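You operate a simulated robot arm through the tools that you are given. There is no shell and no other tool.

You are at the controls of a simulated robot arm. One attempt, no reset.

## Task
Put things in order on the top of the steel table. At the end: the green go plug stands where the yellow spring stood; the grey strainer is in the black tray; the yellow spring stands where the grey strainer stood; the cream filter is on the green seal box (marked "SEALS"); whatever was shut is shut again. Leave all else as you found it, and nothing knocked over.

The check looks at the end state, three seconds after you hand in, the way a careful person would. Anything else that was tipped, shoved, dropped, spilled or broken makes it a failure. Lids that push on must go on centred and level and be pressed home; caps that screw on are set level and turned clockwise until they are tight.

## Robot
A 6-joint arm with a two-finger parallel gripper, fixed in place. Base frame: the origin is at the foot of the arm, x ahead of it, y to its left, z up; the work surface is at about z = 800. Readings come in mm, degrees, newtons and seconds.
With the tool pointing down near the work surface it reaches from about 240 to 640 mm from the base axis. Its first joint turns from -66.0 to 66.0 degrees. Payload 2.7 kg.
Tool frame: the origin (TCP) lies between the finger pads and is the grasp point; the fingertips stand 23 mm ahead of it; z points along the fingers, y is the line along which they close. The gripper opens to 94 mm. The fingers are 38 mm wide and 10 mm thick; the gripper's body (54 by 96 mm) begins 39 mm behind the TCP.
Orientation is that of the tool frame in the base frame, as a unit quaternion [w, x, y, z]. With the fingers straight down and closing along the base's y, the tool's x points along the base's -x, its y along +y and its z along -z.

## Interface
- The arm moves only by the tool drive_tool. Its argument "moves" is a list that holds one entry, the list of rows, each a list of 7 numbers: the shift along the tool's x, y, z in mm, then the turn, a rotation vector about the tool's x, y, z in degrees, then the gripper command, from -1 (fully open) to 1 (shut), values between in proportion. In form: [[[x, y, z, wx, wy, wz, gripper], ...]]. A call has 1 to 20 rows; each row is the pose to reach, as a shift and turn from the pose commanded when the call began, along the tool's axes at that moment. A row lasts 0.2 s, in which the tool goes at most 50 mm and 8.6 degrees; a call with a longer step from one row to the next is refused whole, and so is a gripper value outside its range. A pose out of reach is approached as far as the arm can. The call stops where the force on the tool passes 40 N (or 10 N more than at its start, if that is more) or the arm is blocked; 0.2 s more then pass. Each finger travels about 45 mm/s and halts on what it meets, pressing with about 28 N; the grip force reading is that of the motor and also rises with nothing between the fingers. The clock runs only during rows and for 0.2 s after the last one: add rows that repeat a pose to give the fingers time. The reply holds the time, the measured pose of the TCP, the force on the tool along the base axes, the opening and the grip force, in the units named above and with some noise, with the torque about the TCP (base axes, N m) and any sound that the robot's microphone picked up.
- Cameras (640 x 400 px; columns grow to the right, rows downward): "scene" is fixed at [87.3, -449.1, 1398.6]; the picture's right is [0.62, -0.79, 0.00], its down [-0.51, -0.40, -0.77] and it looks along [0.60, 0.47, -0.64] (base axes); focal length 317 px, centre (320, 200). "wrist" rides on the gripper at [86, 16, -74] in the tool frame; the picture's right is [-0.18, 0.98, 0.00], its down [-0.58, -0.11, -0.81] and it looks along [-0.79, -0.15, 0.59] (tool axes); focal length 243 px, centre (320, 200). There is no depth. A picture from a camera that has moved, and an enlarged one, comes with that camera's place and axes in the base frame and with its lens.
- capture(camera): a new picture of that camera. The clock stands still meanwhile.
- zoom(camera, box): a new picture of the part [left, top, right, bottom] of that camera's present view, enlarged. The clock stands still meanwhile.
- close_job(): hands the job in; it is judged then, once.

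Places have to be worked out from the pictures, the camera data and where the tool is seen. Open the gripper and draw the arm clear of the work before you hand the job in, unless the task says otherwise.

The tools are called after "Emit:" by a JSON object that holds its "method" and its "body". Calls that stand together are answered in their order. drive_tool: Moves the arm, as the interface text tells. Its arguments: {"type":"object","properties":{"moves":{"type":"array","items":{"type":"array","items":{"type":"array","items":{"type":"number"}}}}},"required":["moves"]} The other tools are called the same way: capture (camera) takes a picture; zoom (camera, box) takes an enlarged picture of a part of a camera's view; close_job () hands the job in.

At the start:

```text
clock: 0.0
tcp_pos: [448.3, -135.7, 1096.9]
ee_rot: [0.0, 0.0, 1.0, 0.0]
contact_force: [-0.3, 0.1, 0.1]
torque: [0.01, -0.01, -0.02]
opening: 94.2
grasp_force: 0.0
```

scene: 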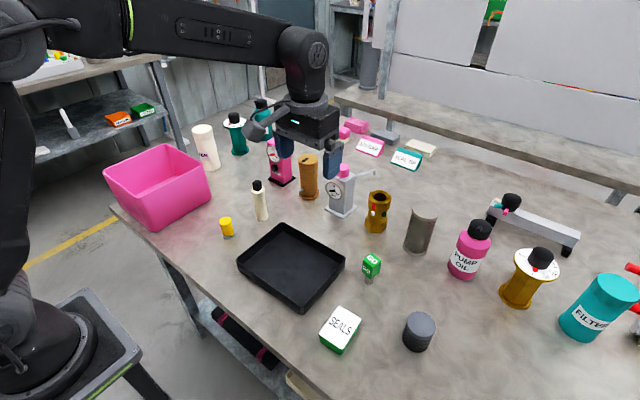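
wrist: 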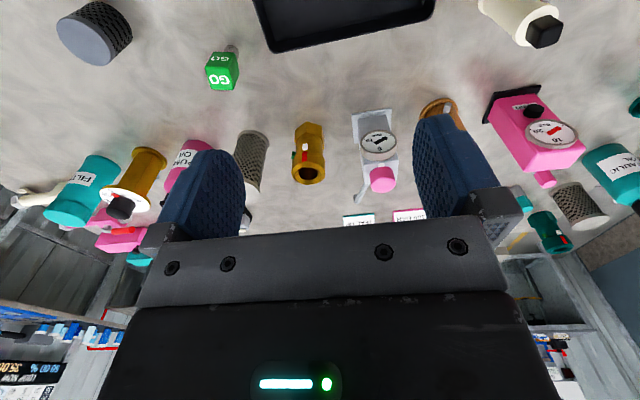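

I begin by looking closer at the scene to identify the objects: the go plug, spring, strainer, tray, filter and seal box.

Emit:
{"method": "zoom", "body": {"camera": "scene", "box": [180, 180, 400, 360]}}

Emit:
{"method": "zoom", "body": {"camera": "scene", "box": [360, 170, 640, 370]}}

Emit:
{"method": "zoom", "body": {"camera": "scene", "box": [100, 90, 320, 240]}}

Emit:
{"method": "zoom", "body": {"camera": "scene", "box": [250, 90, 470, 240]}}

```text
2.22 times, centred on (290, 270) of scene
camera zoom: at [87.3, -449.1, 1398.6], right [0.62, -0.79, 0.0], down [-0.51, -0.4, -0.77], along [0.6, 0.47, -0.64], focal length 705 px, centre (387, 44)
```

zoom: 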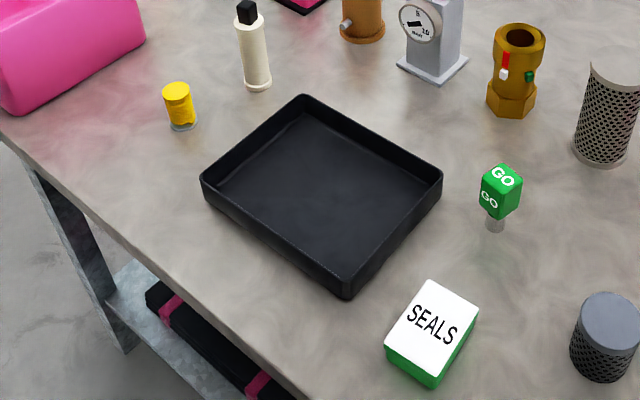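

```text
2.00 times, centred on (500, 270) of scene
camera zoom: at [87.3, -449.1, 1398.6], right [0.62, -0.79, 0.0], down [-0.51, -0.4, -0.77], along [0.6, 0.47, -0.64], focal length 634 px, centre (-40, 60)
```

zoom: 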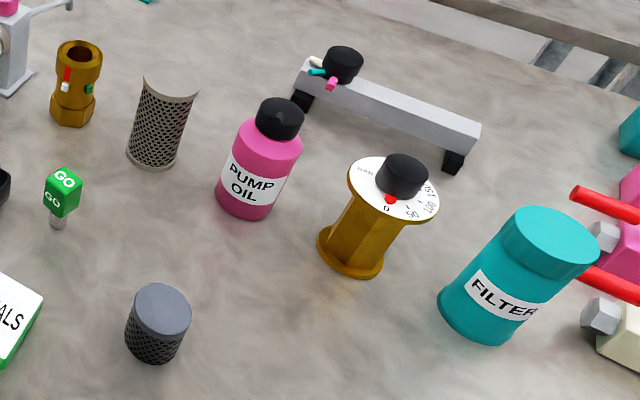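

```text
2.67 times, centred on (210, 165) of scene
camera zoom: at [87.3, -449.1, 1398.6], right [0.62, -0.79, 0.0], down [-0.51, -0.4, -0.77], along [0.6, 0.47, -0.64], focal length 846 px, centre (613, 293)
```

zoom: 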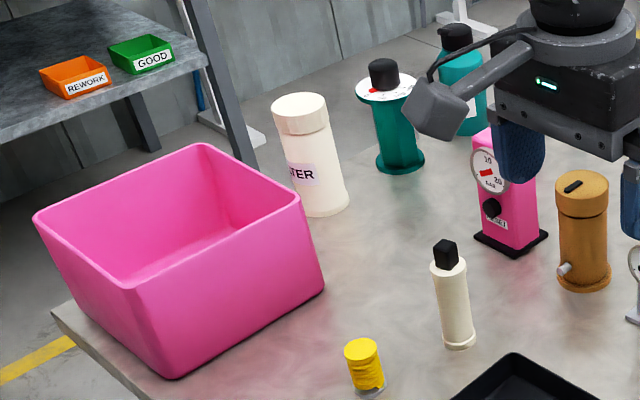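

```text
2.67 times, centred on (360, 165) of scene
camera zoom: at [87.3, -449.1, 1398.6], right [0.62, -0.79, 0.0], down [-0.51, -0.4, -0.77], along [0.6, 0.47, -0.64], focal length 846 px, centre (213, 293)
```

zoom: 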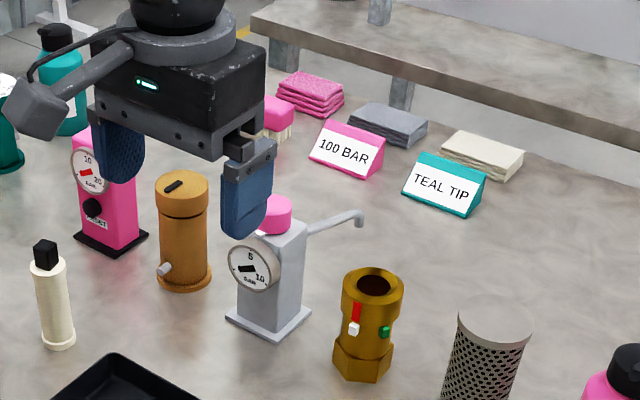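

I zoom in further on the labelled canisters and mesh objects to tell the filter and strainer candidates apart.

Emit:
{"method": "zoom", "body": {"camera": "scene", "box": [180, 90, 290, 170]}}

Emit:
{"method": "zoom", "body": {"camera": "scene", "box": [550, 240, 640, 350]}}

Emit:
{"method": "zoom", "body": {"camera": "scene", "box": [380, 190, 480, 360]}}

Emit:
{"method": "zoom", "body": {"camera": "wrist", "box": [400, 80, 640, 260]}}

Emit:
{"method": "zoom", "body": {"camera": "wrist", "box": [0, 80, 240, 280]}}

```text
5.00 times, centred on (235, 130) of scene
camera zoom: at [87.3, -449.1, 1398.6], right [0.62, -0.79, 0.0], down [-0.51, -0.4, -0.77], along [0.6, 0.47, -0.64], focal length 1586 px, centre (745, 550)
```

zoom: 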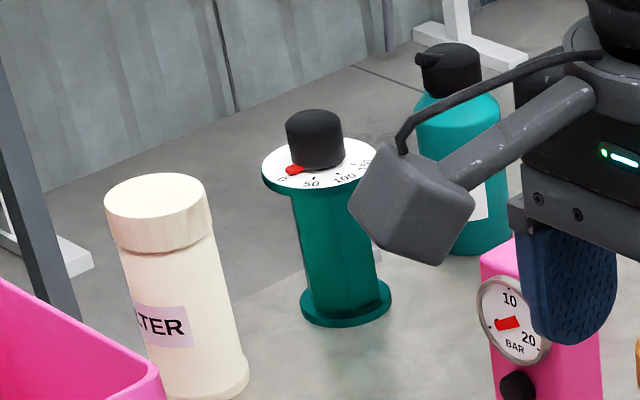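

```text
3.64 times, centred on (595, 295) of scene
camera zoom: at [87.3, -449.1, 1398.6], right [0.62, -0.79, 0.0], down [-0.51, -0.4, -0.77], along [0.6, 0.47, -0.64], focal length 1153 px, centre (-680, -146)
```

zoom: 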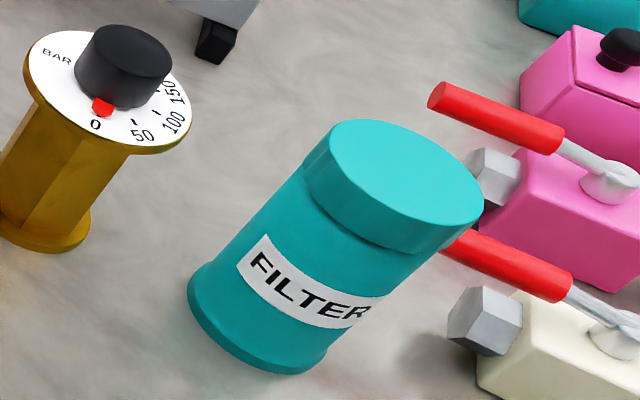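

```text
2.35 times, centred on (430, 275) of scene
camera zoom: at [87.3, -449.1, 1398.6], right [0.62, -0.79, 0.0], down [-0.51, -0.4, -0.77], along [0.6, 0.47, -0.64], focal length 746 px, centre (61, 24)
```

zoom: 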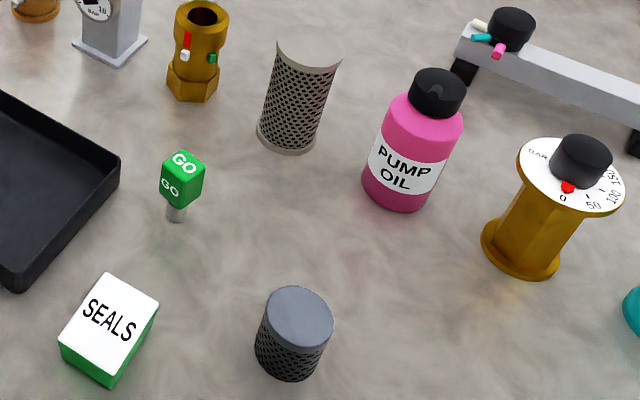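

```text
2.22 times, centred on (520, 170) of wrist
camera zoom: at [362.6, -120.8, 1172.2], right [0.18, 0.98, 0.0], down [0.58, -0.11, 0.81], along [0.79, -0.15, -0.59], focal length 539 px, centre (-124, 267)
```

zoom: 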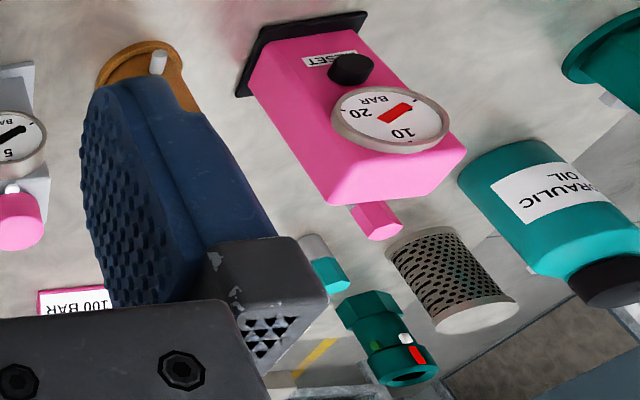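

```text
2.00 times, centred on (120, 180) of wrist
camera zoom: at [362.6, -120.8, 1172.2], right [0.18, 0.98, 0.0], down [0.58, -0.11, 0.81], along [0.79, -0.15, -0.59], focal length 485 px, centre (720, 240)
```

zoom: 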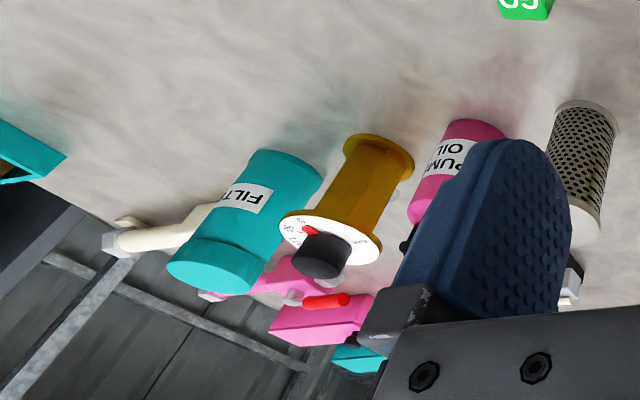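

The cream canister at far left and the slim cream bottle are both candidates for the "cream filter", so I move the arm high to the left with the wrist camera turned that way for a closer look.

Emit:
{"method": "drive_tool", "body": {"moves": [[[15, 40, 0, 0, 0, -4, -1], [30, 80, 0, 0, 0, -8, -1], [45, 120, 0, 0, 0, -12, -1], [60, 160, 0, 0, 0, -16, -1], [75, 200, 0, 0, 0, -20, -1], [90, 240, 0, 0, 0, -24, -1], [105, 270, 0, 0, 0, -27, -1], [118, 290, 0, 0, 0, -30, -1], [118, 290, 0, 0, 0, -30, -1]]]}}

Emit:
{"method": "capture", "body": {"camera": "wrist"}}

Emit:
{"method": "capture", "body": {"camera": "scene"}}

```text
clock: 2.0
tcp_pos: [329.6, 154.0, 1097.5]
ee_rot: [-0.001, -0.26, 0.966, -0.001]
contact_force: [0.0, 0.0, 0.2]
torque: [0.02, -0.03, -0.01]
opening: 94.0
grasp_force: 0.1
```

```text
taken
camera wrist: at [247.2, 123.1, 1172.4], right [-0.33, 0.94, 0.0], down [0.56, 0.2, 0.81], along [0.76, 0.27, -0.59], focal length 243 px, centre (320, 200)
```

wrist: 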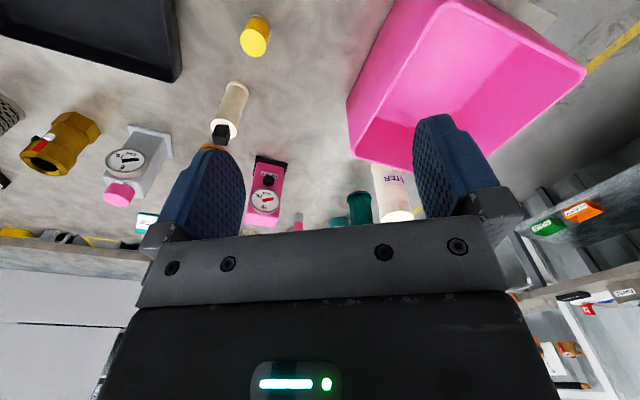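

```text
taken
```

scene: 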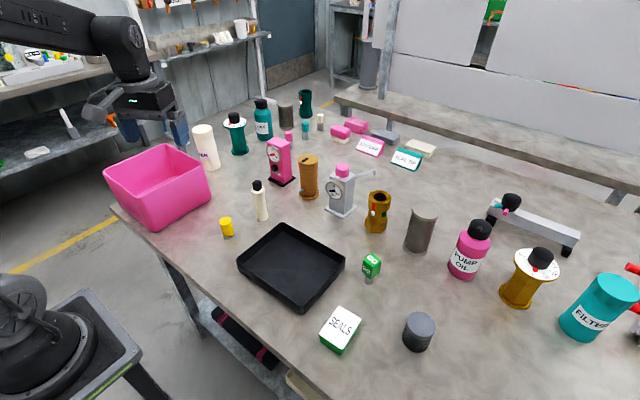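

I zoom in on the slim cream item, the far cream canister, and other far objects in the cleared scene view.

Emit:
{"method": "zoom", "body": {"camera": "wrist", "box": [180, 60, 300, 150]}}

Emit:
{"method": "zoom", "body": {"camera": "scene", "box": [210, 140, 310, 245]}}

Emit:
{"method": "zoom", "body": {"camera": "scene", "box": [185, 85, 345, 185]}}

Emit:
{"method": "zoom", "body": {"camera": "scene", "box": [260, 140, 400, 240]}}

Emit:
{"method": "zoom", "body": {"camera": "scene", "box": [310, 240, 450, 360]}}

```text
4.44 times, centred on (240, 105) of wrist
camera zoom: at [247.2, 123.1, 1172.4], right [-0.33, 0.94, 0.0], down [0.56, 0.2, 0.81], along [0.76, 0.27, -0.59], focal length 1078 px, centre (676, 622)
```

zoom: 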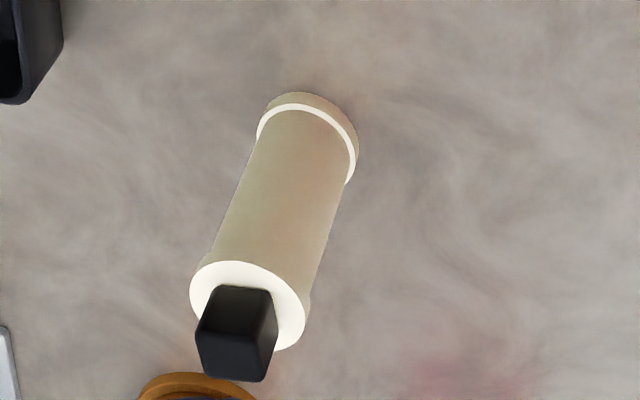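

```text
3.81 times, centred on (260, 192) of scene
camera zoom: at [87.3, -449.1, 1398.6], right [0.62, -0.79, 0.0], down [-0.51, -0.4, -0.77], along [0.6, 0.47, -0.64], focal length 1208 px, centre (549, 229)
```

zoom: 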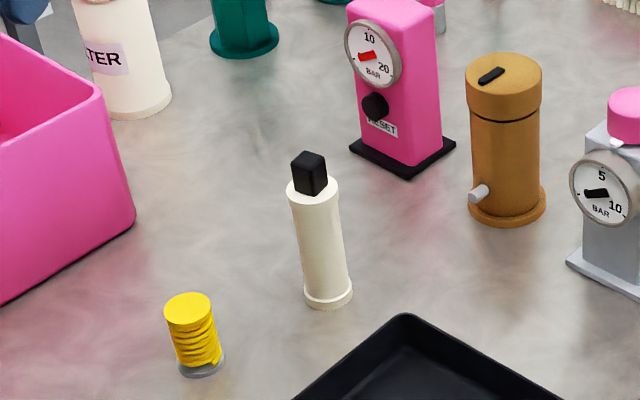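

```text
4.00 times, centred on (265, 135) of scene
camera zoom: at [87.3, -449.1, 1398.6], right [0.62, -0.79, 0.0], down [-0.51, -0.4, -0.77], along [0.6, 0.47, -0.64], focal length 1269 px, centre (540, 460)
```

zoom: 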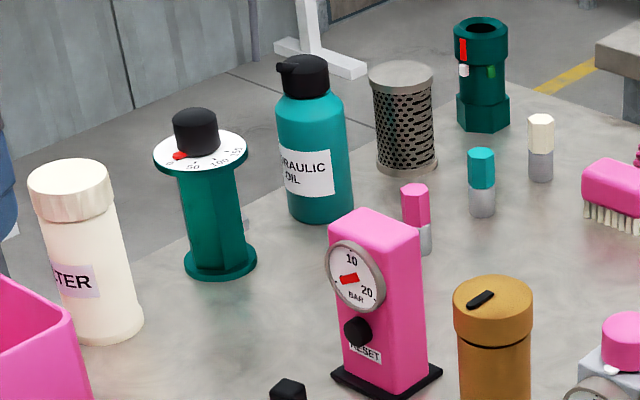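

```text
4.00 times, centred on (330, 190) of scene
camera zoom: at [87.3, -449.1, 1398.6], right [0.62, -0.79, 0.0], down [-0.51, -0.4, -0.77], along [0.6, 0.47, -0.64], focal length 1269 px, centre (280, 240)
```

zoom: 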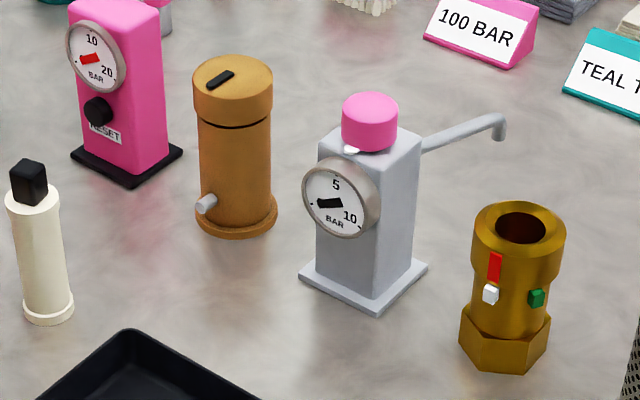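

```text
3.33 times, centred on (380, 300) of scene
camera zoom: at [87.3, -449.1, 1398.6], right [0.62, -0.79, 0.0], down [-0.51, -0.4, -0.77], along [0.6, 0.47, -0.64], focal length 1057 px, centre (120, -133)
```

zoom: 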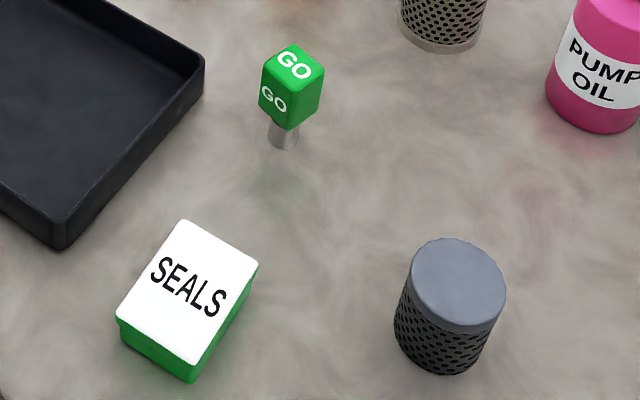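

The slim cream cartridge, spring, go plug, seal box, strainer and tray are the only items in easy reach, so I take the slim cream cartridge to be the cream filter. Next I move to the right side and look closely at the strainer and seal box.

Emit:
{"method": "drive_tool", "body": {"moves": [[[20, -34.6, 4, 0, 0, 5.8, -1], [40, -69.3, 8, 0, 0, 11.6, -1], [60, -103.9, 12, 0, 0, 17.5, -1], [80, -138.6, 17, 0, 0, 23.3, -1], [100, -173.2, 21, 0, 0, 29.1, -1], [120, -207.8, 25, 0, 0, 35, -1], [140, -242.5, 29, 0, 0, 40.8, -1], [160, -277.1, 33, 0, 0, 46.6, -1], [180, -311.8, 37, 0, 0, 52.5, -1], [200, -346.4, 42, 0, 0, 58.3, -1], [220, -381, 46, 0, 0, 64.2, -1], [240, -415.7, 50, 0, 0, 70, -1], [240, -415.7, 50, 0, 0, 70, -1]]]}}

Emit:
{"method": "capture", "body": {"camera": "wrist"}}

Emit:
{"method": "capture", "body": {"camera": "scene"}}

```text
clock: 4.8
tcp_pos: [330.2, -324.5, 1048.5]
ee_rot: [0.0, 0.341, 0.94, 0.0]
contact_force: [0.1, -0.1, 0.0]
torque: [-0.01, 0.0, 0.04]
opening: 93.9
grasp_force: 0.1
```

```text
taken
camera wrist: at [274.9, -258.9, 1123.2], right [0.77, 0.63, 0.0], down [0.38, -0.46, 0.81], along [0.51, -0.62, -0.59], focal length 243 px, centre (320, 200)
```

wrist: 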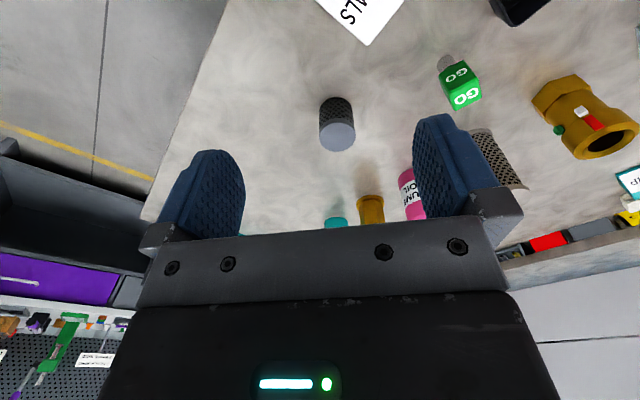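

```text
taken
```

scene: 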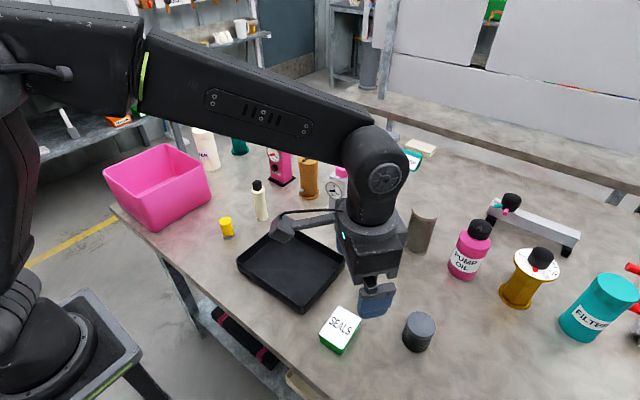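

I zoom in on the strainer, go plug and seal box in the wrist view to fix their positions.

Emit:
{"method": "zoom", "body": {"camera": "wrist", "box": [290, 80, 386, 140]}}

Emit:
{"method": "zoom", "body": {"camera": "wrist", "box": [410, 30, 506, 120]}}

Emit:
{"method": "zoom", "body": {"camera": "wrist", "box": [290, 0, 450, 100]}}

```text
6.67 times, centred on (338, 110) of wrist
camera zoom: at [274.9, -258.9, 1123.2], right [0.77, 0.63, 0.0], down [0.38, -0.46, 0.81], along [0.51, -0.62, -0.59], focal length 1618 px, centre (200, 800)
```

zoom: 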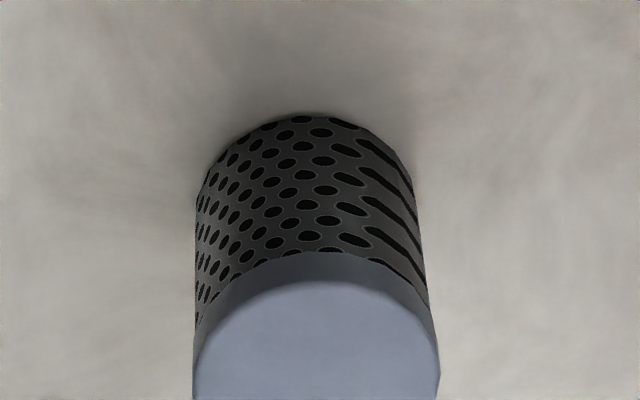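

```text
4.44 times, centred on (458, 75) of wrist
camera zoom: at [274.9, -258.9, 1123.2], right [0.77, 0.63, 0.0], down [0.38, -0.46, 0.81], along [0.51, -0.62, -0.59], focal length 1078 px, centre (-293, 756)
```

zoom: 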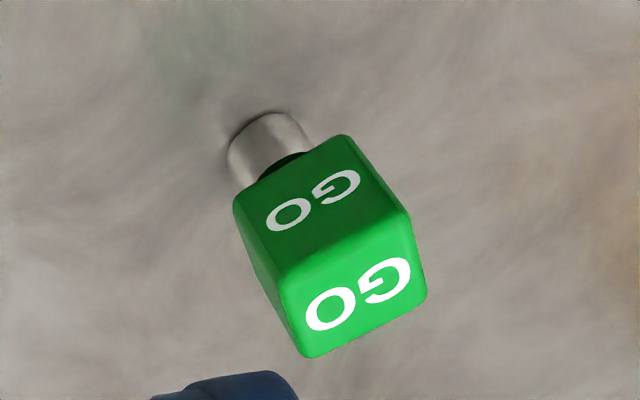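

```text
4.00 times, centred on (370, 50) of wrist
camera zoom: at [274.9, -258.9, 1123.2], right [0.77, 0.63, 0.0], down [0.38, -0.46, 0.81], along [0.51, -0.62, -0.59], focal length 970 px, centre (120, 800)
```

zoom: 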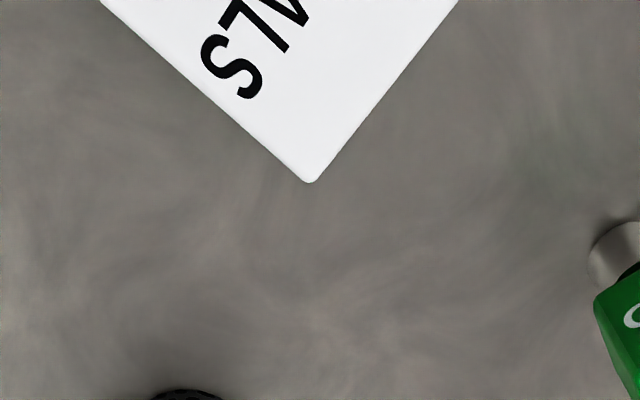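

The strainer is at about (428, -411), roughly 65 mm tall and 50 mm wide; the go plug stands at about (489, -270). I move above the strainer with open fingers, staying clear of its top, and then check the alignment.

Emit:
{"method": "drive_tool", "body": {"moves": [[[-26, -0.6, 15, 0, 0, 0, -1], [-52, -1.2, 40, 0, 0, 0, -1], [-78, -1.8, 70, 0, 0, 0, -1], [-104, -2.4, 98, 0, 0, 0, -1], [-131, -3.1, 128, 0, 0, 0, -1], [-131, -3.1, 128, 0, 0, 0, -1]]]}}

Emit:
{"method": "capture", "body": {"camera": "wrist"}}

Emit:
{"method": "zoom", "body": {"camera": "scene", "box": [340, 200, 480, 370]}}

```text
clock: 6.2
tcp_pos: [428.9, -413.7, 918.8]
ee_rot: [0.0, 0.342, 0.94, 0.0]
contact_force: [0.4, -0.1, 0.2]
torque: [-0.01, 0.01, -0.01]
opening: 94.1
grasp_force: 0.1
```

```text
taken
camera wrist: at [373.6, -345.8, 994.3], right [0.77, 0.64, 0.0], down [0.38, -0.46, 0.81], along [0.51, -0.62, -0.59], focal length 243 px, centre (320, 200)
```

wrist: 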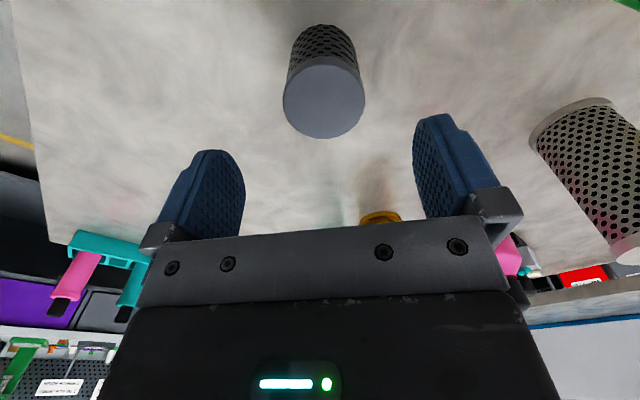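

```text
2.35 times, centred on (410, 285) of scene
camera zoom: at [87.3, -449.1, 1398.6], right [0.62, -0.79, 0.0], down [-0.51, -0.4, -0.77], along [0.6, 0.47, -0.64], focal length 746 px, centre (108, 0)
```

zoom: 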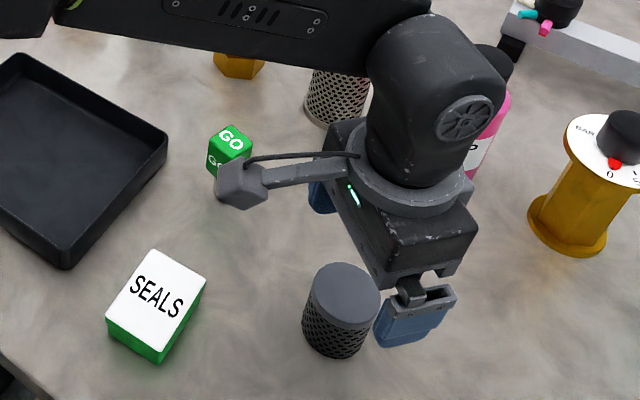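

The wrist view shows the strainer centred between the fingers and about 53 mm tall. I descend over it with the fingers open to about 32 mm above the table.

Emit:
{"method": "drive_tool", "body": {"moves": [[[-1, 2.5, 15, 0, 0, 0, -1], [-1, 2.5, 30, 0, 0, 0, -1], [-1, 2.5, 45, 0, 0, 0, -1], [-1, 2.5, 60, 0, 0, 0, -1], [-1, 2.5, 75, 0, 0, 0, -1], [-1, 2.5, 86, 0, 0, 0, -1], [-1, 2.5, 86, 0, 0, 0, -1]]]}}

Emit:
{"method": "capture", "body": {"camera": "wrist"}}

Emit:
{"method": "zoom", "body": {"camera": "scene", "box": [340, 200, 480, 370]}}

```text
clock: 7.8
tcp_pos: [432.8, -412.1, 833.8]
ee_rot: [0.0, 0.342, 0.94, 0.0]
contact_force: [-0.6, 1.2, 0.2]
torque: [-0.01, -0.01, -0.01]
opening: 94.1
grasp_force: 0.2
```

```text
taken
camera wrist: at [376.2, -344.4, 908.4], right [0.77, 0.64, 0.0], down [0.38, -0.46, 0.81], along [0.51, -0.62, -0.59], focal length 243 px, centre (320, 200)
```

wrist: 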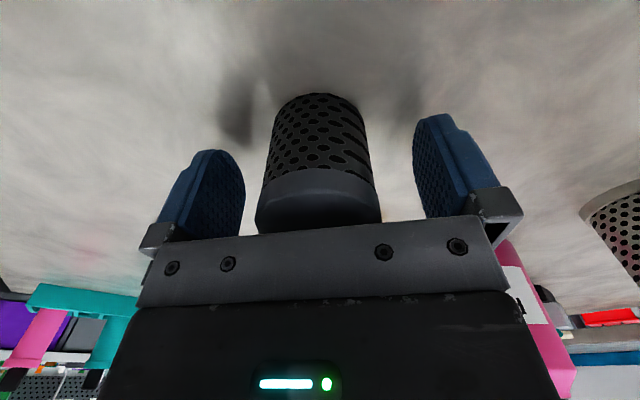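

```text
2.35 times, centred on (410, 285) of scene
camera zoom: at [87.3, -449.1, 1398.6], right [0.62, -0.79, 0.0], down [-0.51, -0.4, -0.77], along [0.6, 0.47, -0.64], focal length 746 px, centre (108, 0)
```

zoom: 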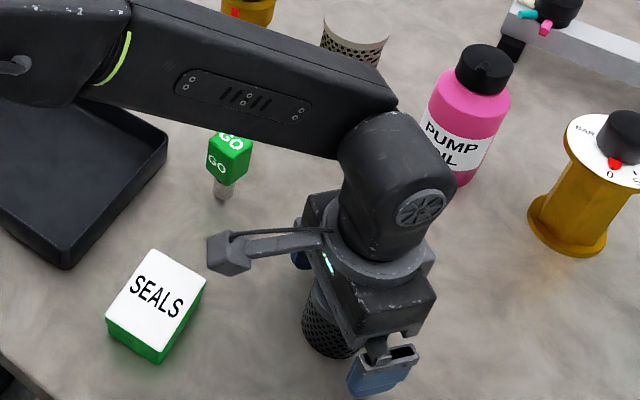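

The strainer sits squarely between the fingers; its centre reads about (431.5, -412), which I note as the strainer's spot. I close the gripper.

Emit:
{"method": "drive_tool", "body": {"moves": [[[0, 0, 0, 0, 0, 0, 0], [0, 0, 0, 0, 0, 0, 0.5], [0, 0, 0, 0, 0, 0, 1], [0, 0, 0, 0, 0, 0, 1], [0, 0, 0, 0, 0, 0, 1], [0, 0, 0, 0, 0, 0, 1], [0, 0, 0, 0, 0, 0, 1]]]}}

Emit:
{"method": "capture", "body": {"camera": "wrist"}}

```text
clock: 9.4
tcp_pos: [432.3, -410.4, 833.2]
ee_rot: [0.0, 0.342, 0.94, 0.001]
contact_force: [0.3, -0.6, -0.5]
torque: [0.03, 0.0, 0.01]
opening: 49.1
grasp_force: 27.9
```

```text
taken
camera wrist: at [376.2, -344.4, 908.5], right [0.77, 0.64, 0.0], down [0.38, -0.46, 0.81], along [0.51, -0.62, -0.59], focal length 243 px, centre (320, 200)
```

wrist: 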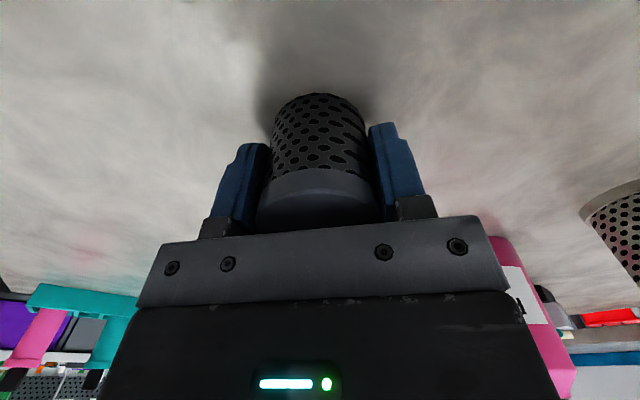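

The strainer is held (49 mm, 28 N). I lift it straight up and carry it over towards the tray's centre near (408, -114), turning the tool back square.

Emit:
{"method": "drive_tool", "body": {"moves": [[[0, 0, -10, 0, 0, 0, 1], [0, 0, -35, 0, 0, 0, 1], [0, 0, -70, 0, 0, 0, 1], [0, 0, -105, 0, 0, 0, 1], [0, 0, -125, 0, 0, 0, 1], [21, 21, -125, 0, 0, -4, 1], [45, 45.5, -125, 0, 0, -9, 1], [72, 73, -125, 0, 0, -14, 1], [99, 100, -125, 0, 0, -19, 1], [126, 127.5, -125, 0, 0, -24, 1], [153, 155, -125, 0, 0, -29, 1], [180, 182, -125, 0, 0, -34, 1], [200, 202.5, -125, 0, 0, -38, 1], [209, 212, -125, 0, 0, -40, 1], [209, 212, -125, 0, 0, -40, 1]]]}}

Emit:
{"method": "capture", "body": {"camera": "wrist"}}

Emit:
{"method": "capture", "body": {"camera": "scene"}}

```text
clock: 12.6
tcp_pos: [408.3, -114.3, 958.7]
ee_rot: [0.0, -0.001, 1.0, -0.001]
contact_force: [-0.1, 0.5, -0.5]
torque: [-0.01, -0.01, 0.0]
opening: 49.2
grasp_force: 27.8
```

```text
taken
camera wrist: at [321.1, -99.3, 1033.5], right [0.18, 0.98, 0.0], down [0.58, -0.11, 0.81], along [0.79, -0.15, -0.59], focal length 243 px, centre (320, 200)
```

wrist: 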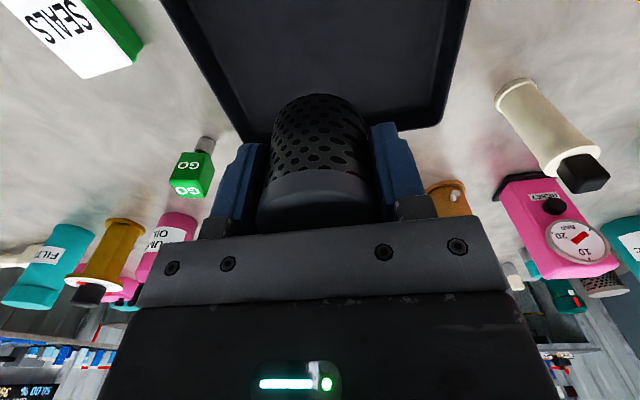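

```text
taken
```

scene: 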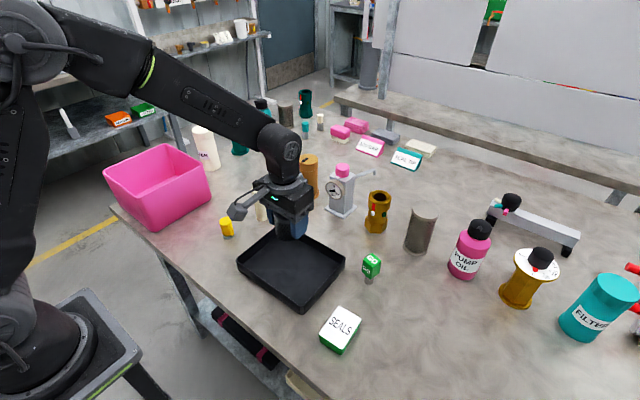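

The strainer hangs over the middle of the tray. I lower it to just above the tray floor, then feel for contact.

Emit:
{"method": "drive_tool", "body": {"moves": [[[0, 0, 25, 0, 0, 0, 1], [0, 0, 50, 0, 0, 0, 1], [0, 0, 75, 0, 0, 0, 1], [0, 0, 95, 0, 0, 0, 1], [0, 0, 108, 0, 0, 0, 1], [0, 0, 114, 0, 0, 0, 1], [0, 0, 114, 0, 0, 0, 1]]]}}

Emit:
{"method": "zoom", "body": {"camera": "scene", "box": [220, 200, 360, 320]}}

Emit:
{"method": "capture", "body": {"camera": "wrist"}}

```text
clock: 14.2
tcp_pos: [408.6, -114.5, 844.4]
ee_rot: [0.0, 0.0, 1.0, 0.0]
contact_force: [0.1, 1.0, -0.8]
torque: [-0.03, -0.01, 0.01]
opening: 49.4
grasp_force: 27.9
```

```text
3.33 times, centred on (290, 260) of scene
camera zoom: at [87.3, -449.1, 1398.6], right [0.62, -0.79, 0.0], down [-0.51, -0.4, -0.77], along [0.6, 0.47, -0.64], focal length 1057 px, centre (420, 0)
```

zoom: 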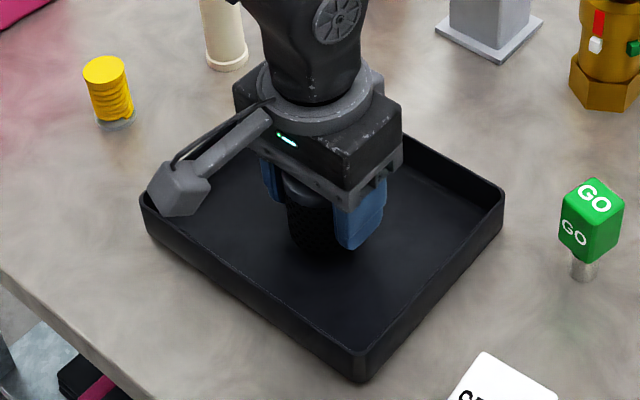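

```text
taken
camera wrist: at [321.5, -99.7, 919.1], right [0.18, 0.98, 0.0], down [0.58, -0.11, 0.81], along [0.79, -0.15, -0.59], focal length 243 px, centre (320, 200)
```

wrist: 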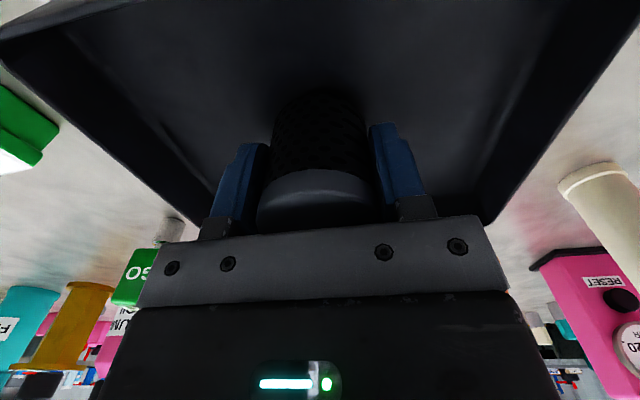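

No contact yet at 844. I lower in small steps, reading the force.

Emit:
{"method": "drive_tool", "body": {"moves": [[[0, 0, 1.5, 0, 0, 0, 1], [0, 0, 3, 0, 0, 0, 1], [0, 0, 4, 0, 0, 0, 1], [0, 0, 4, 0, 0, 0, 1]]]}}

```text
clock: 15.2
tcp_pos: [407.5, -115.4, 840.9]
ee_rot: [0.0, -0.001, 1.0, 0.0]
contact_force: [-0.8, -0.6, -0.7]
torque: [0.03, -0.05, 0.02]
opening: 49.3
grasp_force: 28.3
```

Still free at 841. I go down a bit further.

Emit:
{"method": "drive_tool", "body": {"moves": [[[0, 0, 1, 0, 0, 0, 1], [0, 0, 2, 0, 0, 0, 1], [0, 0, 3, 0, 0, 0, 1], [0, 0, 3, 0, 0, 0, 1]]]}}

```text
clock: 16.2
tcp_pos: [408.2, -114.7, 837.4]
ee_rot: [0.0, 0.001, 1.0, 0.001]
contact_force: [-0.8, -0.2, 2.7]
torque: [-0.03, 0.05, -0.01]
opening: 49.3
grasp_force: 27.6
```

A first contact reading (2.7 N) at 837; I press one more millimetre to confirm.

Emit:
{"method": "drive_tool", "body": {"moves": [[[0, 0, 0.5, 0, 0, 0, 1], [0, 0, 1, 0, 0, 0, 1], [0, 0, 1, 0, 0, 0, 1]]]}}

```text
clock: 17.0
tcp_pos: [408.9, -113.5, 836.7]
ee_rot: [0.001, -0.001, 1.0, 0.0]
contact_force: [-4.0, 1.2, 16.4]
torque: [0.03, 0.13, 0.1]
opening: 49.1
grasp_force: 28.8
```

The strainer is seated on the tray floor (16 N). I ease off and open the fingers, then lift straight up.

Emit:
{"method": "drive_tool", "body": {"moves": [[[0, 0, -0.7, 0, 0, 0, 1], [0, 0, -0.7, 0, 0, 0, 0.3], [0, 0, -0.7, 0, 0, 0, -0.2], [0, 0, -0.7, 0, 0, 0, -0.6], [0, 0, -0.7, 0, 0, 0, -1], [0, 0, -0.7, 0, 0, 0, -1], [0, 0, -0.7, 0, 0, 0, -1], [0, 0, -20, 0, 0, 0, -1], [0, 0, -50, 0, 0, 0, -1], [0, 0, -90, 0, 0, 0, -1], [0, 0, -130, 0, 0, 0, -1], [0, 0, -160, 0, 0, 0, -1], [0, 0, -160, 0, 0, 0, -1]]]}}

Emit:
{"method": "capture", "body": {"camera": "wrist"}}

Emit:
{"method": "zoom", "body": {"camera": "scene", "box": [220, 200, 360, 320]}}

```text
clock: 19.8
tcp_pos: [407.5, -114.6, 996.2]
ee_rot: [0.0, 0.0, 1.0, 0.0]
contact_force: [1.1, 1.0, 0.2]
torque: [-0.01, -0.01, 0.01]
opening: 94.3
grasp_force: 0.0
```

```text
taken
camera wrist: at [322.2, -99.2, 1071.1], right [0.18, 0.98, 0.0], down [0.58, -0.11, 0.81], along [0.79, -0.15, -0.59], focal length 243 px, centre (320, 200)
```

wrist: 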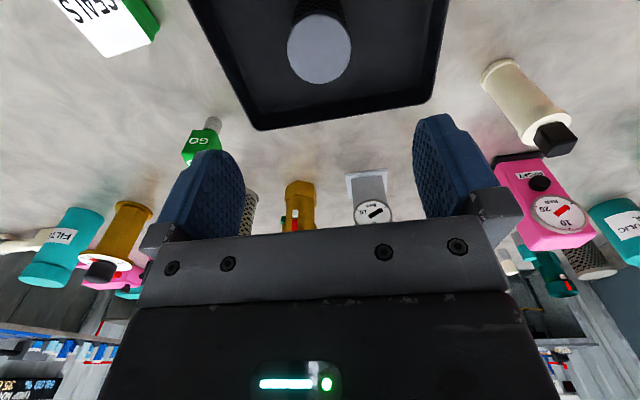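

```text
3.33 times, centred on (290, 260) of scene
camera zoom: at [87.2, -449.1, 1398.6], right [0.62, -0.79, 0.0], down [-0.51, -0.4, -0.77], along [0.6, 0.47, -0.64], focal length 1057 px, centre (420, 0)
```

zoom: 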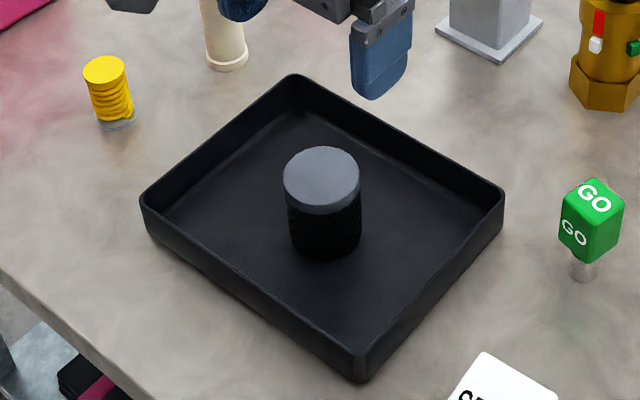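

The strainer stands upright in the tray. Now I move left to look down on the yellow spring from closer by.

Emit:
{"method": "drive_tool", "body": {"moves": [[[15, 35, 0, 0, 0, 0, -1], [30, 70, 0, 0, 0, 0, -1], [45, 105, 0, 0, 0, 0, -1], [60, 140, 0, 0, 0, 0, -1], [75, 175, 0, 0, 0, 0, -1], [87, 204, 0, 0, 0, 0, -1], [87, 204, 0, 0, 0, 0, -1]]]}}

Emit:
{"method": "capture", "body": {"camera": "wrist"}}

Emit:
{"method": "zoom", "body": {"camera": "wrist", "box": [260, 50, 380, 150]}}

Emit:
{"method": "zoom", "body": {"camera": "scene", "box": [200, 200, 256, 246]}}

```text
clock: 21.4
tcp_pos: [320.3, 89.0, 996.1]
ee_rot: [0.001, -0.001, 1.0, 0.0]
contact_force: [0.2, -0.1, -0.1]
torque: [0.0, 0.02, -0.01]
opening: 94.1
grasp_force: 0.1
```

```text
taken
camera wrist: at [234.1, 104.0, 1071.3], right [0.18, 0.98, 0.0], down [0.58, -0.11, 0.81], along [0.79, -0.15, -0.59], focal length 243 px, centre (320, 200)
```

wrist: 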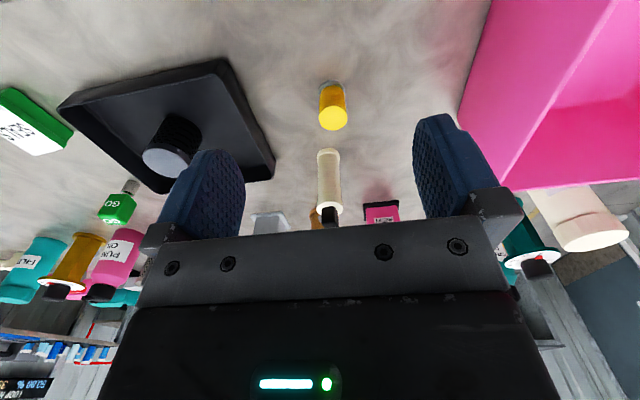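

```text
4.00 times, centred on (320, 100) of wrist
camera zoom: at [234.1, 104.0, 1071.3], right [0.18, 0.98, 0.0], down [0.58, -0.11, 0.81], along [0.79, -0.15, -0.59], focal length 970 px, centre (320, 600)
```

zoom: 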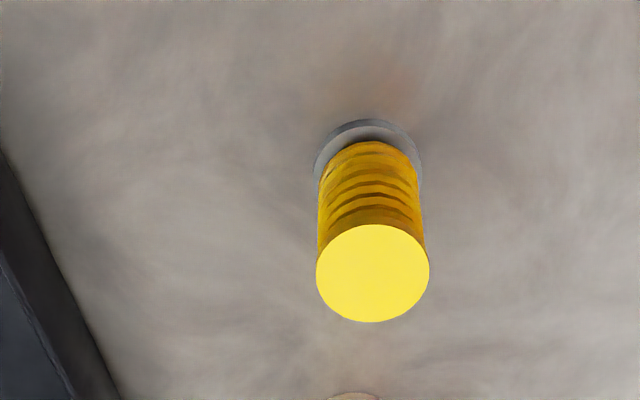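

```text
8.70 times, centred on (228, 223) of scene
camera zoom: at [87.3, -449.1, 1398.6], right [0.62, -0.79, 0.0], down [-0.51, -0.4, -0.77], along [0.6, 0.47, -0.64], focal length 2758 px, centre (1120, -0)
```

zoom: 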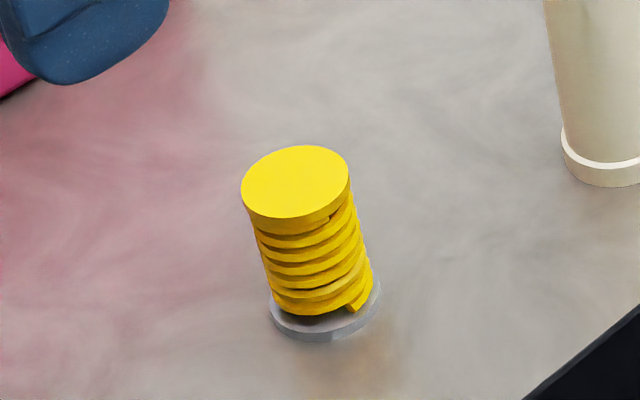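

The spring's base disc centre reads (389.4, 88.5) from both cameras, with a height of about 50 mm; I note that as the spring's spot. I move over it and descend with open fingers.

Emit:
{"method": "drive_tool", "body": {"moves": [[[-20, -0.2, 25, 0, 0, 0, -1], [-40, -0.3, 55, 0, 0, 0, -1], [-60, -0.4, 80, 0, 0, 0, -1], [-69, -0.5, 96, 0, 0, 0, -1], [-69, -0.5, 115, 0, 0, 0, -1], [-69, -0.5, 135, 0, 0, 0, -1], [-69, -0.5, 155, 0, 0, 0, -1], [-69, -0.5, 167, 0, 0, 0, -1], [-69, -0.5, 167, 0, 0, 0, -1]]]}}

Emit:
{"method": "capture", "body": {"camera": "wrist"}}

Emit:
{"method": "zoom", "body": {"camera": "scene", "box": [160, 150, 300, 270]}}

```text
clock: 23.4
tcp_pos: [390.2, 88.8, 829.4]
ee_rot: [0.001, 0.0, 1.0, 0.0]
contact_force: [0.7, -0.5, -0.4]
torque: [0.0, 0.01, -0.02]
opening: 93.9
grasp_force: 0.0
```

```text
taken
camera wrist: at [303.2, 104.2, 904.6], right [0.18, 0.98, 0.0], down [0.58, -0.11, 0.81], along [0.79, -0.15, -0.59], focal length 243 px, centre (320, 200)
```

wrist: 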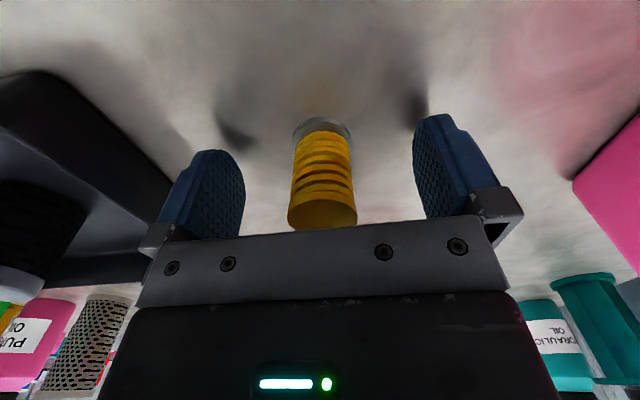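

```text
3.33 times, centred on (230, 210) of scene
camera zoom: at [87.3, -449.1, 1398.6], right [0.62, -0.79, 0.0], down [-0.51, -0.4, -0.77], along [0.6, 0.47, -0.64], focal length 1057 px, centre (620, 167)
```

zoom: 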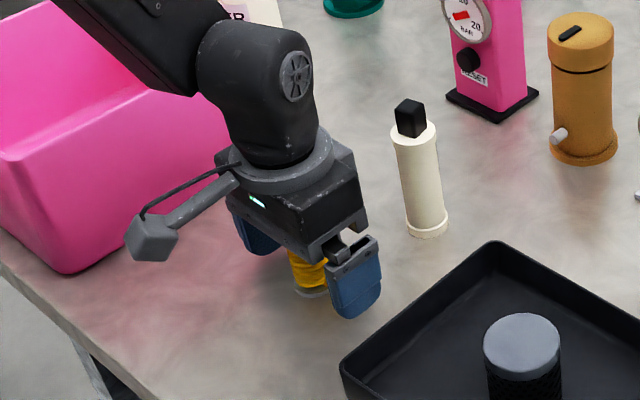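

The spring stands between the fingers, nicely centred. I close the gripper on it.

Emit:
{"method": "drive_tool", "body": {"moves": [[[0, 0, 0, 0, 0, 0, 0], [0, 0, 0, 0, 0, 0, 0.3], [0, 0, 0, 0, 0, 0, 0.6], [0, 0, 0, 0, 0, 0, 1], [0, 0, 0, 0, 0, 0, 1], [0, 0, 0, 0, 0, 0, 1], [0, 0, 0, 0, 0, 0, 1], [0, 0, 0, 0, 0, 0, 1]]]}}

Emit:
{"method": "capture", "body": {"camera": "wrist"}}

```text
clock: 25.2
tcp_pos: [389.5, 89.8, 830.9]
ee_rot: [-0.001, 0.0, 1.0, 0.0]
contact_force: [-0.4, 0.2, -0.3]
torque: [0.01, -0.03, -0.02]
opening: 29.8
grasp_force: 28.3
```

```text
taken
camera wrist: at [303.1, 104.2, 904.8], right [0.18, 0.98, 0.0], down [0.58, -0.11, 0.81], along [0.79, -0.15, -0.59], focal length 243 px, centre (320, 200)
```

wrist: 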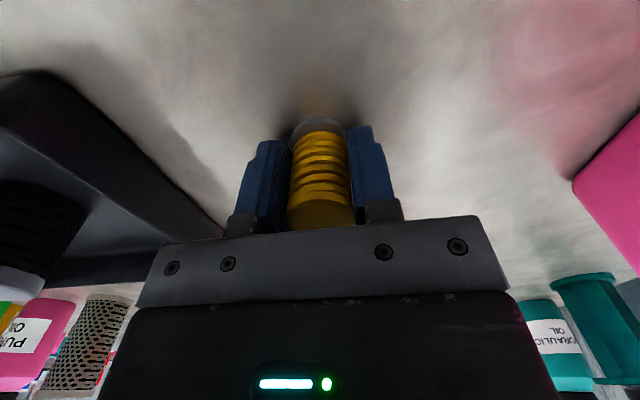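

The spring is gripped at its 30 mm width. I lift it and carry it high over the tray to above the strainer's old spot at (431.5, -412).

Emit:
{"method": "drive_tool", "body": {"moves": [[[0, 0, -10, 0, 0, 0, 1], [0, 0, -50, 0, 0, 0, 1], [0, 0, -95, 0, 0, 0, 1], [0, 0, -135, 0, 0, 0, 1], [-2, -25, -140, 0, 0, 2, 1], [-5, -65, -140, 0, 0, 5, 1], [-8, -105, -140, 0, 0, 8, 1], [-11, -145, -140, 0, 0, 11, 1], [-14, -185, -140, 0, 0, 14, 1], [-18, -225, -140, 0, 0, 17, 1], [-22, -265, -140, 0, 0, 21, 1], [-26, -305, -140, 0, 0, 25, 1], [-29, -345, -140, 0, 0, 29, 1], [-33, -385, -140, 0, 0, 33, 1], [-36, -425, -140, 0, 0, 36, 1], [-39, -465, -140, 0, 0, 38, 1], [-42, -495, -140, 0, 0, 40, 1], [-42, -501, -140, 0, 0, 40, 1], [-42, -501, -140, 0, 0, 40, 1]]]}}

Emit:
{"method": "capture", "body": {"camera": "wrist"}}

Emit:
{"method": "capture", "body": {"camera": "scene"}}

```text
clock: 29.2
tcp_pos: [431.2, -412.9, 967.7]
ee_rot: [0.0, 0.342, 0.94, 0.0]
contact_force: [0.3, 0.3, -0.4]
torque: [0.01, 0.0, 0.0]
opening: 29.7
grasp_force: 28.2
```

```text
taken
camera wrist: at [375.9, -345.9, 1044.0], right [0.77, 0.64, 0.0], down [0.38, -0.46, 0.81], along [0.51, -0.62, -0.59], focal length 243 px, centre (320, 200)
```

wrist: 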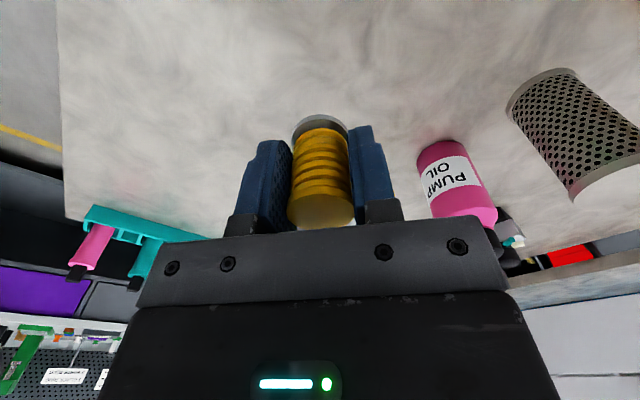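

```text
taken
```

scene: 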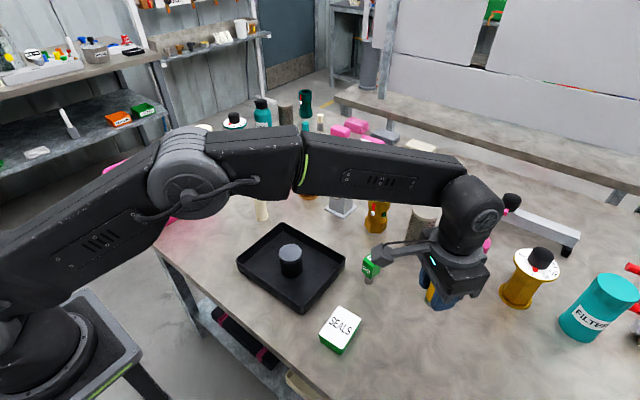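

The spring is above its target spot. I lower it to a few millimetres above the table.

Emit:
{"method": "drive_tool", "body": {"moves": [[[0, 0, 30, 0, 0, 0, 1], [0, 0, 60, 0, 0, 0, 1], [0, 0, 90, 0, 0, 0, 1], [0, 0, 115, 0, 0, 0, 1], [0, 0, 130, 0, 0, 0, 1], [0, 0, 136, 0, 0, 0, 1], [0, 0, 136, 0, 0, 0, 1]]]}}

Emit:
{"method": "capture", "body": {"camera": "wrist"}}

```text
clock: 30.8
tcp_pos: [431.3, -411.6, 834.2]
ee_rot: [0.001, 0.342, 0.94, 0.0]
contact_force: [0.0, 0.5, 0.0]
torque: [-0.02, -0.02, 0.03]
opening: 29.9
grasp_force: 27.8
```

```text
taken
camera wrist: at [375.9, -344.8, 908.8], right [0.77, 0.64, 0.0], down [0.38, -0.46, 0.81], along [0.51, -0.62, -0.59], focal length 243 px, centre (320, 200)
```

wrist: 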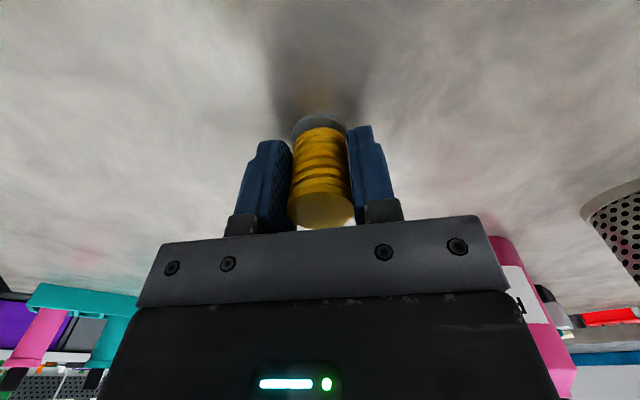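

No contact yet at 834; I lower gently by 3 mm more and read the force.

Emit:
{"method": "drive_tool", "body": {"moves": [[[0, 0, 1, 0, 0, 0, 1], [0, 0, 2, 0, 0, 0, 1], [0, 0, 3, 0, 0, 0, 1], [0, 0, 3, 0, 0, 0, 1]]]}}

```text
clock: 31.8
tcp_pos: [432.0, -412.3, 832.1]
ee_rot: [0.002, 0.341, 0.94, 0.0]
contact_force: [-1.9, -0.5, 17.8]
torque: [-0.08, 0.15, 0.0]
opening: 29.6
grasp_force: 27.8
```

Contact with 18 N: the spring is on the table. I ease off, open the fingers slowly and lift clear.

Emit:
{"method": "drive_tool", "body": {"moves": [[[0, 0, -1, 0, 0, 0, 1], [0, 0, -1, 0, 0, 0, 0.6], [0, 0, -1, 0, 0, 0, 0.2], [0, 0, -1, 0, 0, 0, -0.2], [0, 0, -1, 0, 0, 0, -0.6], [0, 0, -1, 0, 0, 0, -1], [0, 0, -1, 0, 0, 0, -1], [0, 0, -1, 0, 0, 0, -1], [0, 0, -20, 0, 0, 0, -1], [0, 0, -50, 0, 0, 0, -1], [0, 0, -90, 0, 0, 0, -1], [0, 0, -130, 0, 0, 0, -1], [0, 0, -150, 0, 0, 0, -1], [0, 0, -150, 0, 0, 0, -1]]]}}

Emit:
{"method": "capture", "body": {"camera": "wrist"}}

Emit:
{"method": "zoom", "body": {"camera": "scene", "box": [340, 240, 480, 370]}}

```text
clock: 34.8
tcp_pos: [431.4, -411.1, 981.0]
ee_rot: [0.0, 0.342, 0.94, 0.001]
contact_force: [0.8, 0.9, 0.3]
torque: [-0.02, 0.01, 0.01]
opening: 94.0
grasp_force: 0.0
```

```text
taken
camera wrist: at [376.9, -344.8, 1055.9], right [0.77, 0.64, 0.0], down [0.38, -0.46, 0.81], along [0.51, -0.62, -0.59], focal length 243 px, centre (320, 200)
```

wrist: 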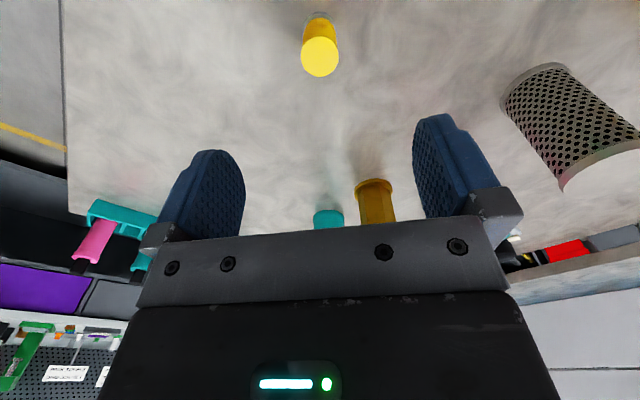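

```text
3.08 times, centred on (410, 305) of scene
camera zoom: at [87.3, -449.1, 1398.6], right [0.62, -0.79, 0.0], down [-0.51, -0.4, -0.77], along [0.6, 0.47, -0.64], focal length 976 px, centre (43, -123)
```

zoom: 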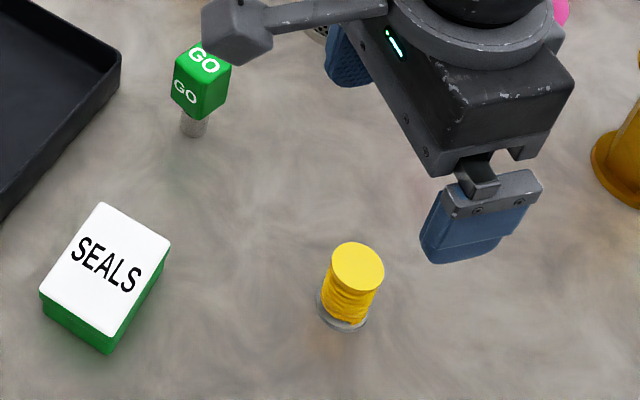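

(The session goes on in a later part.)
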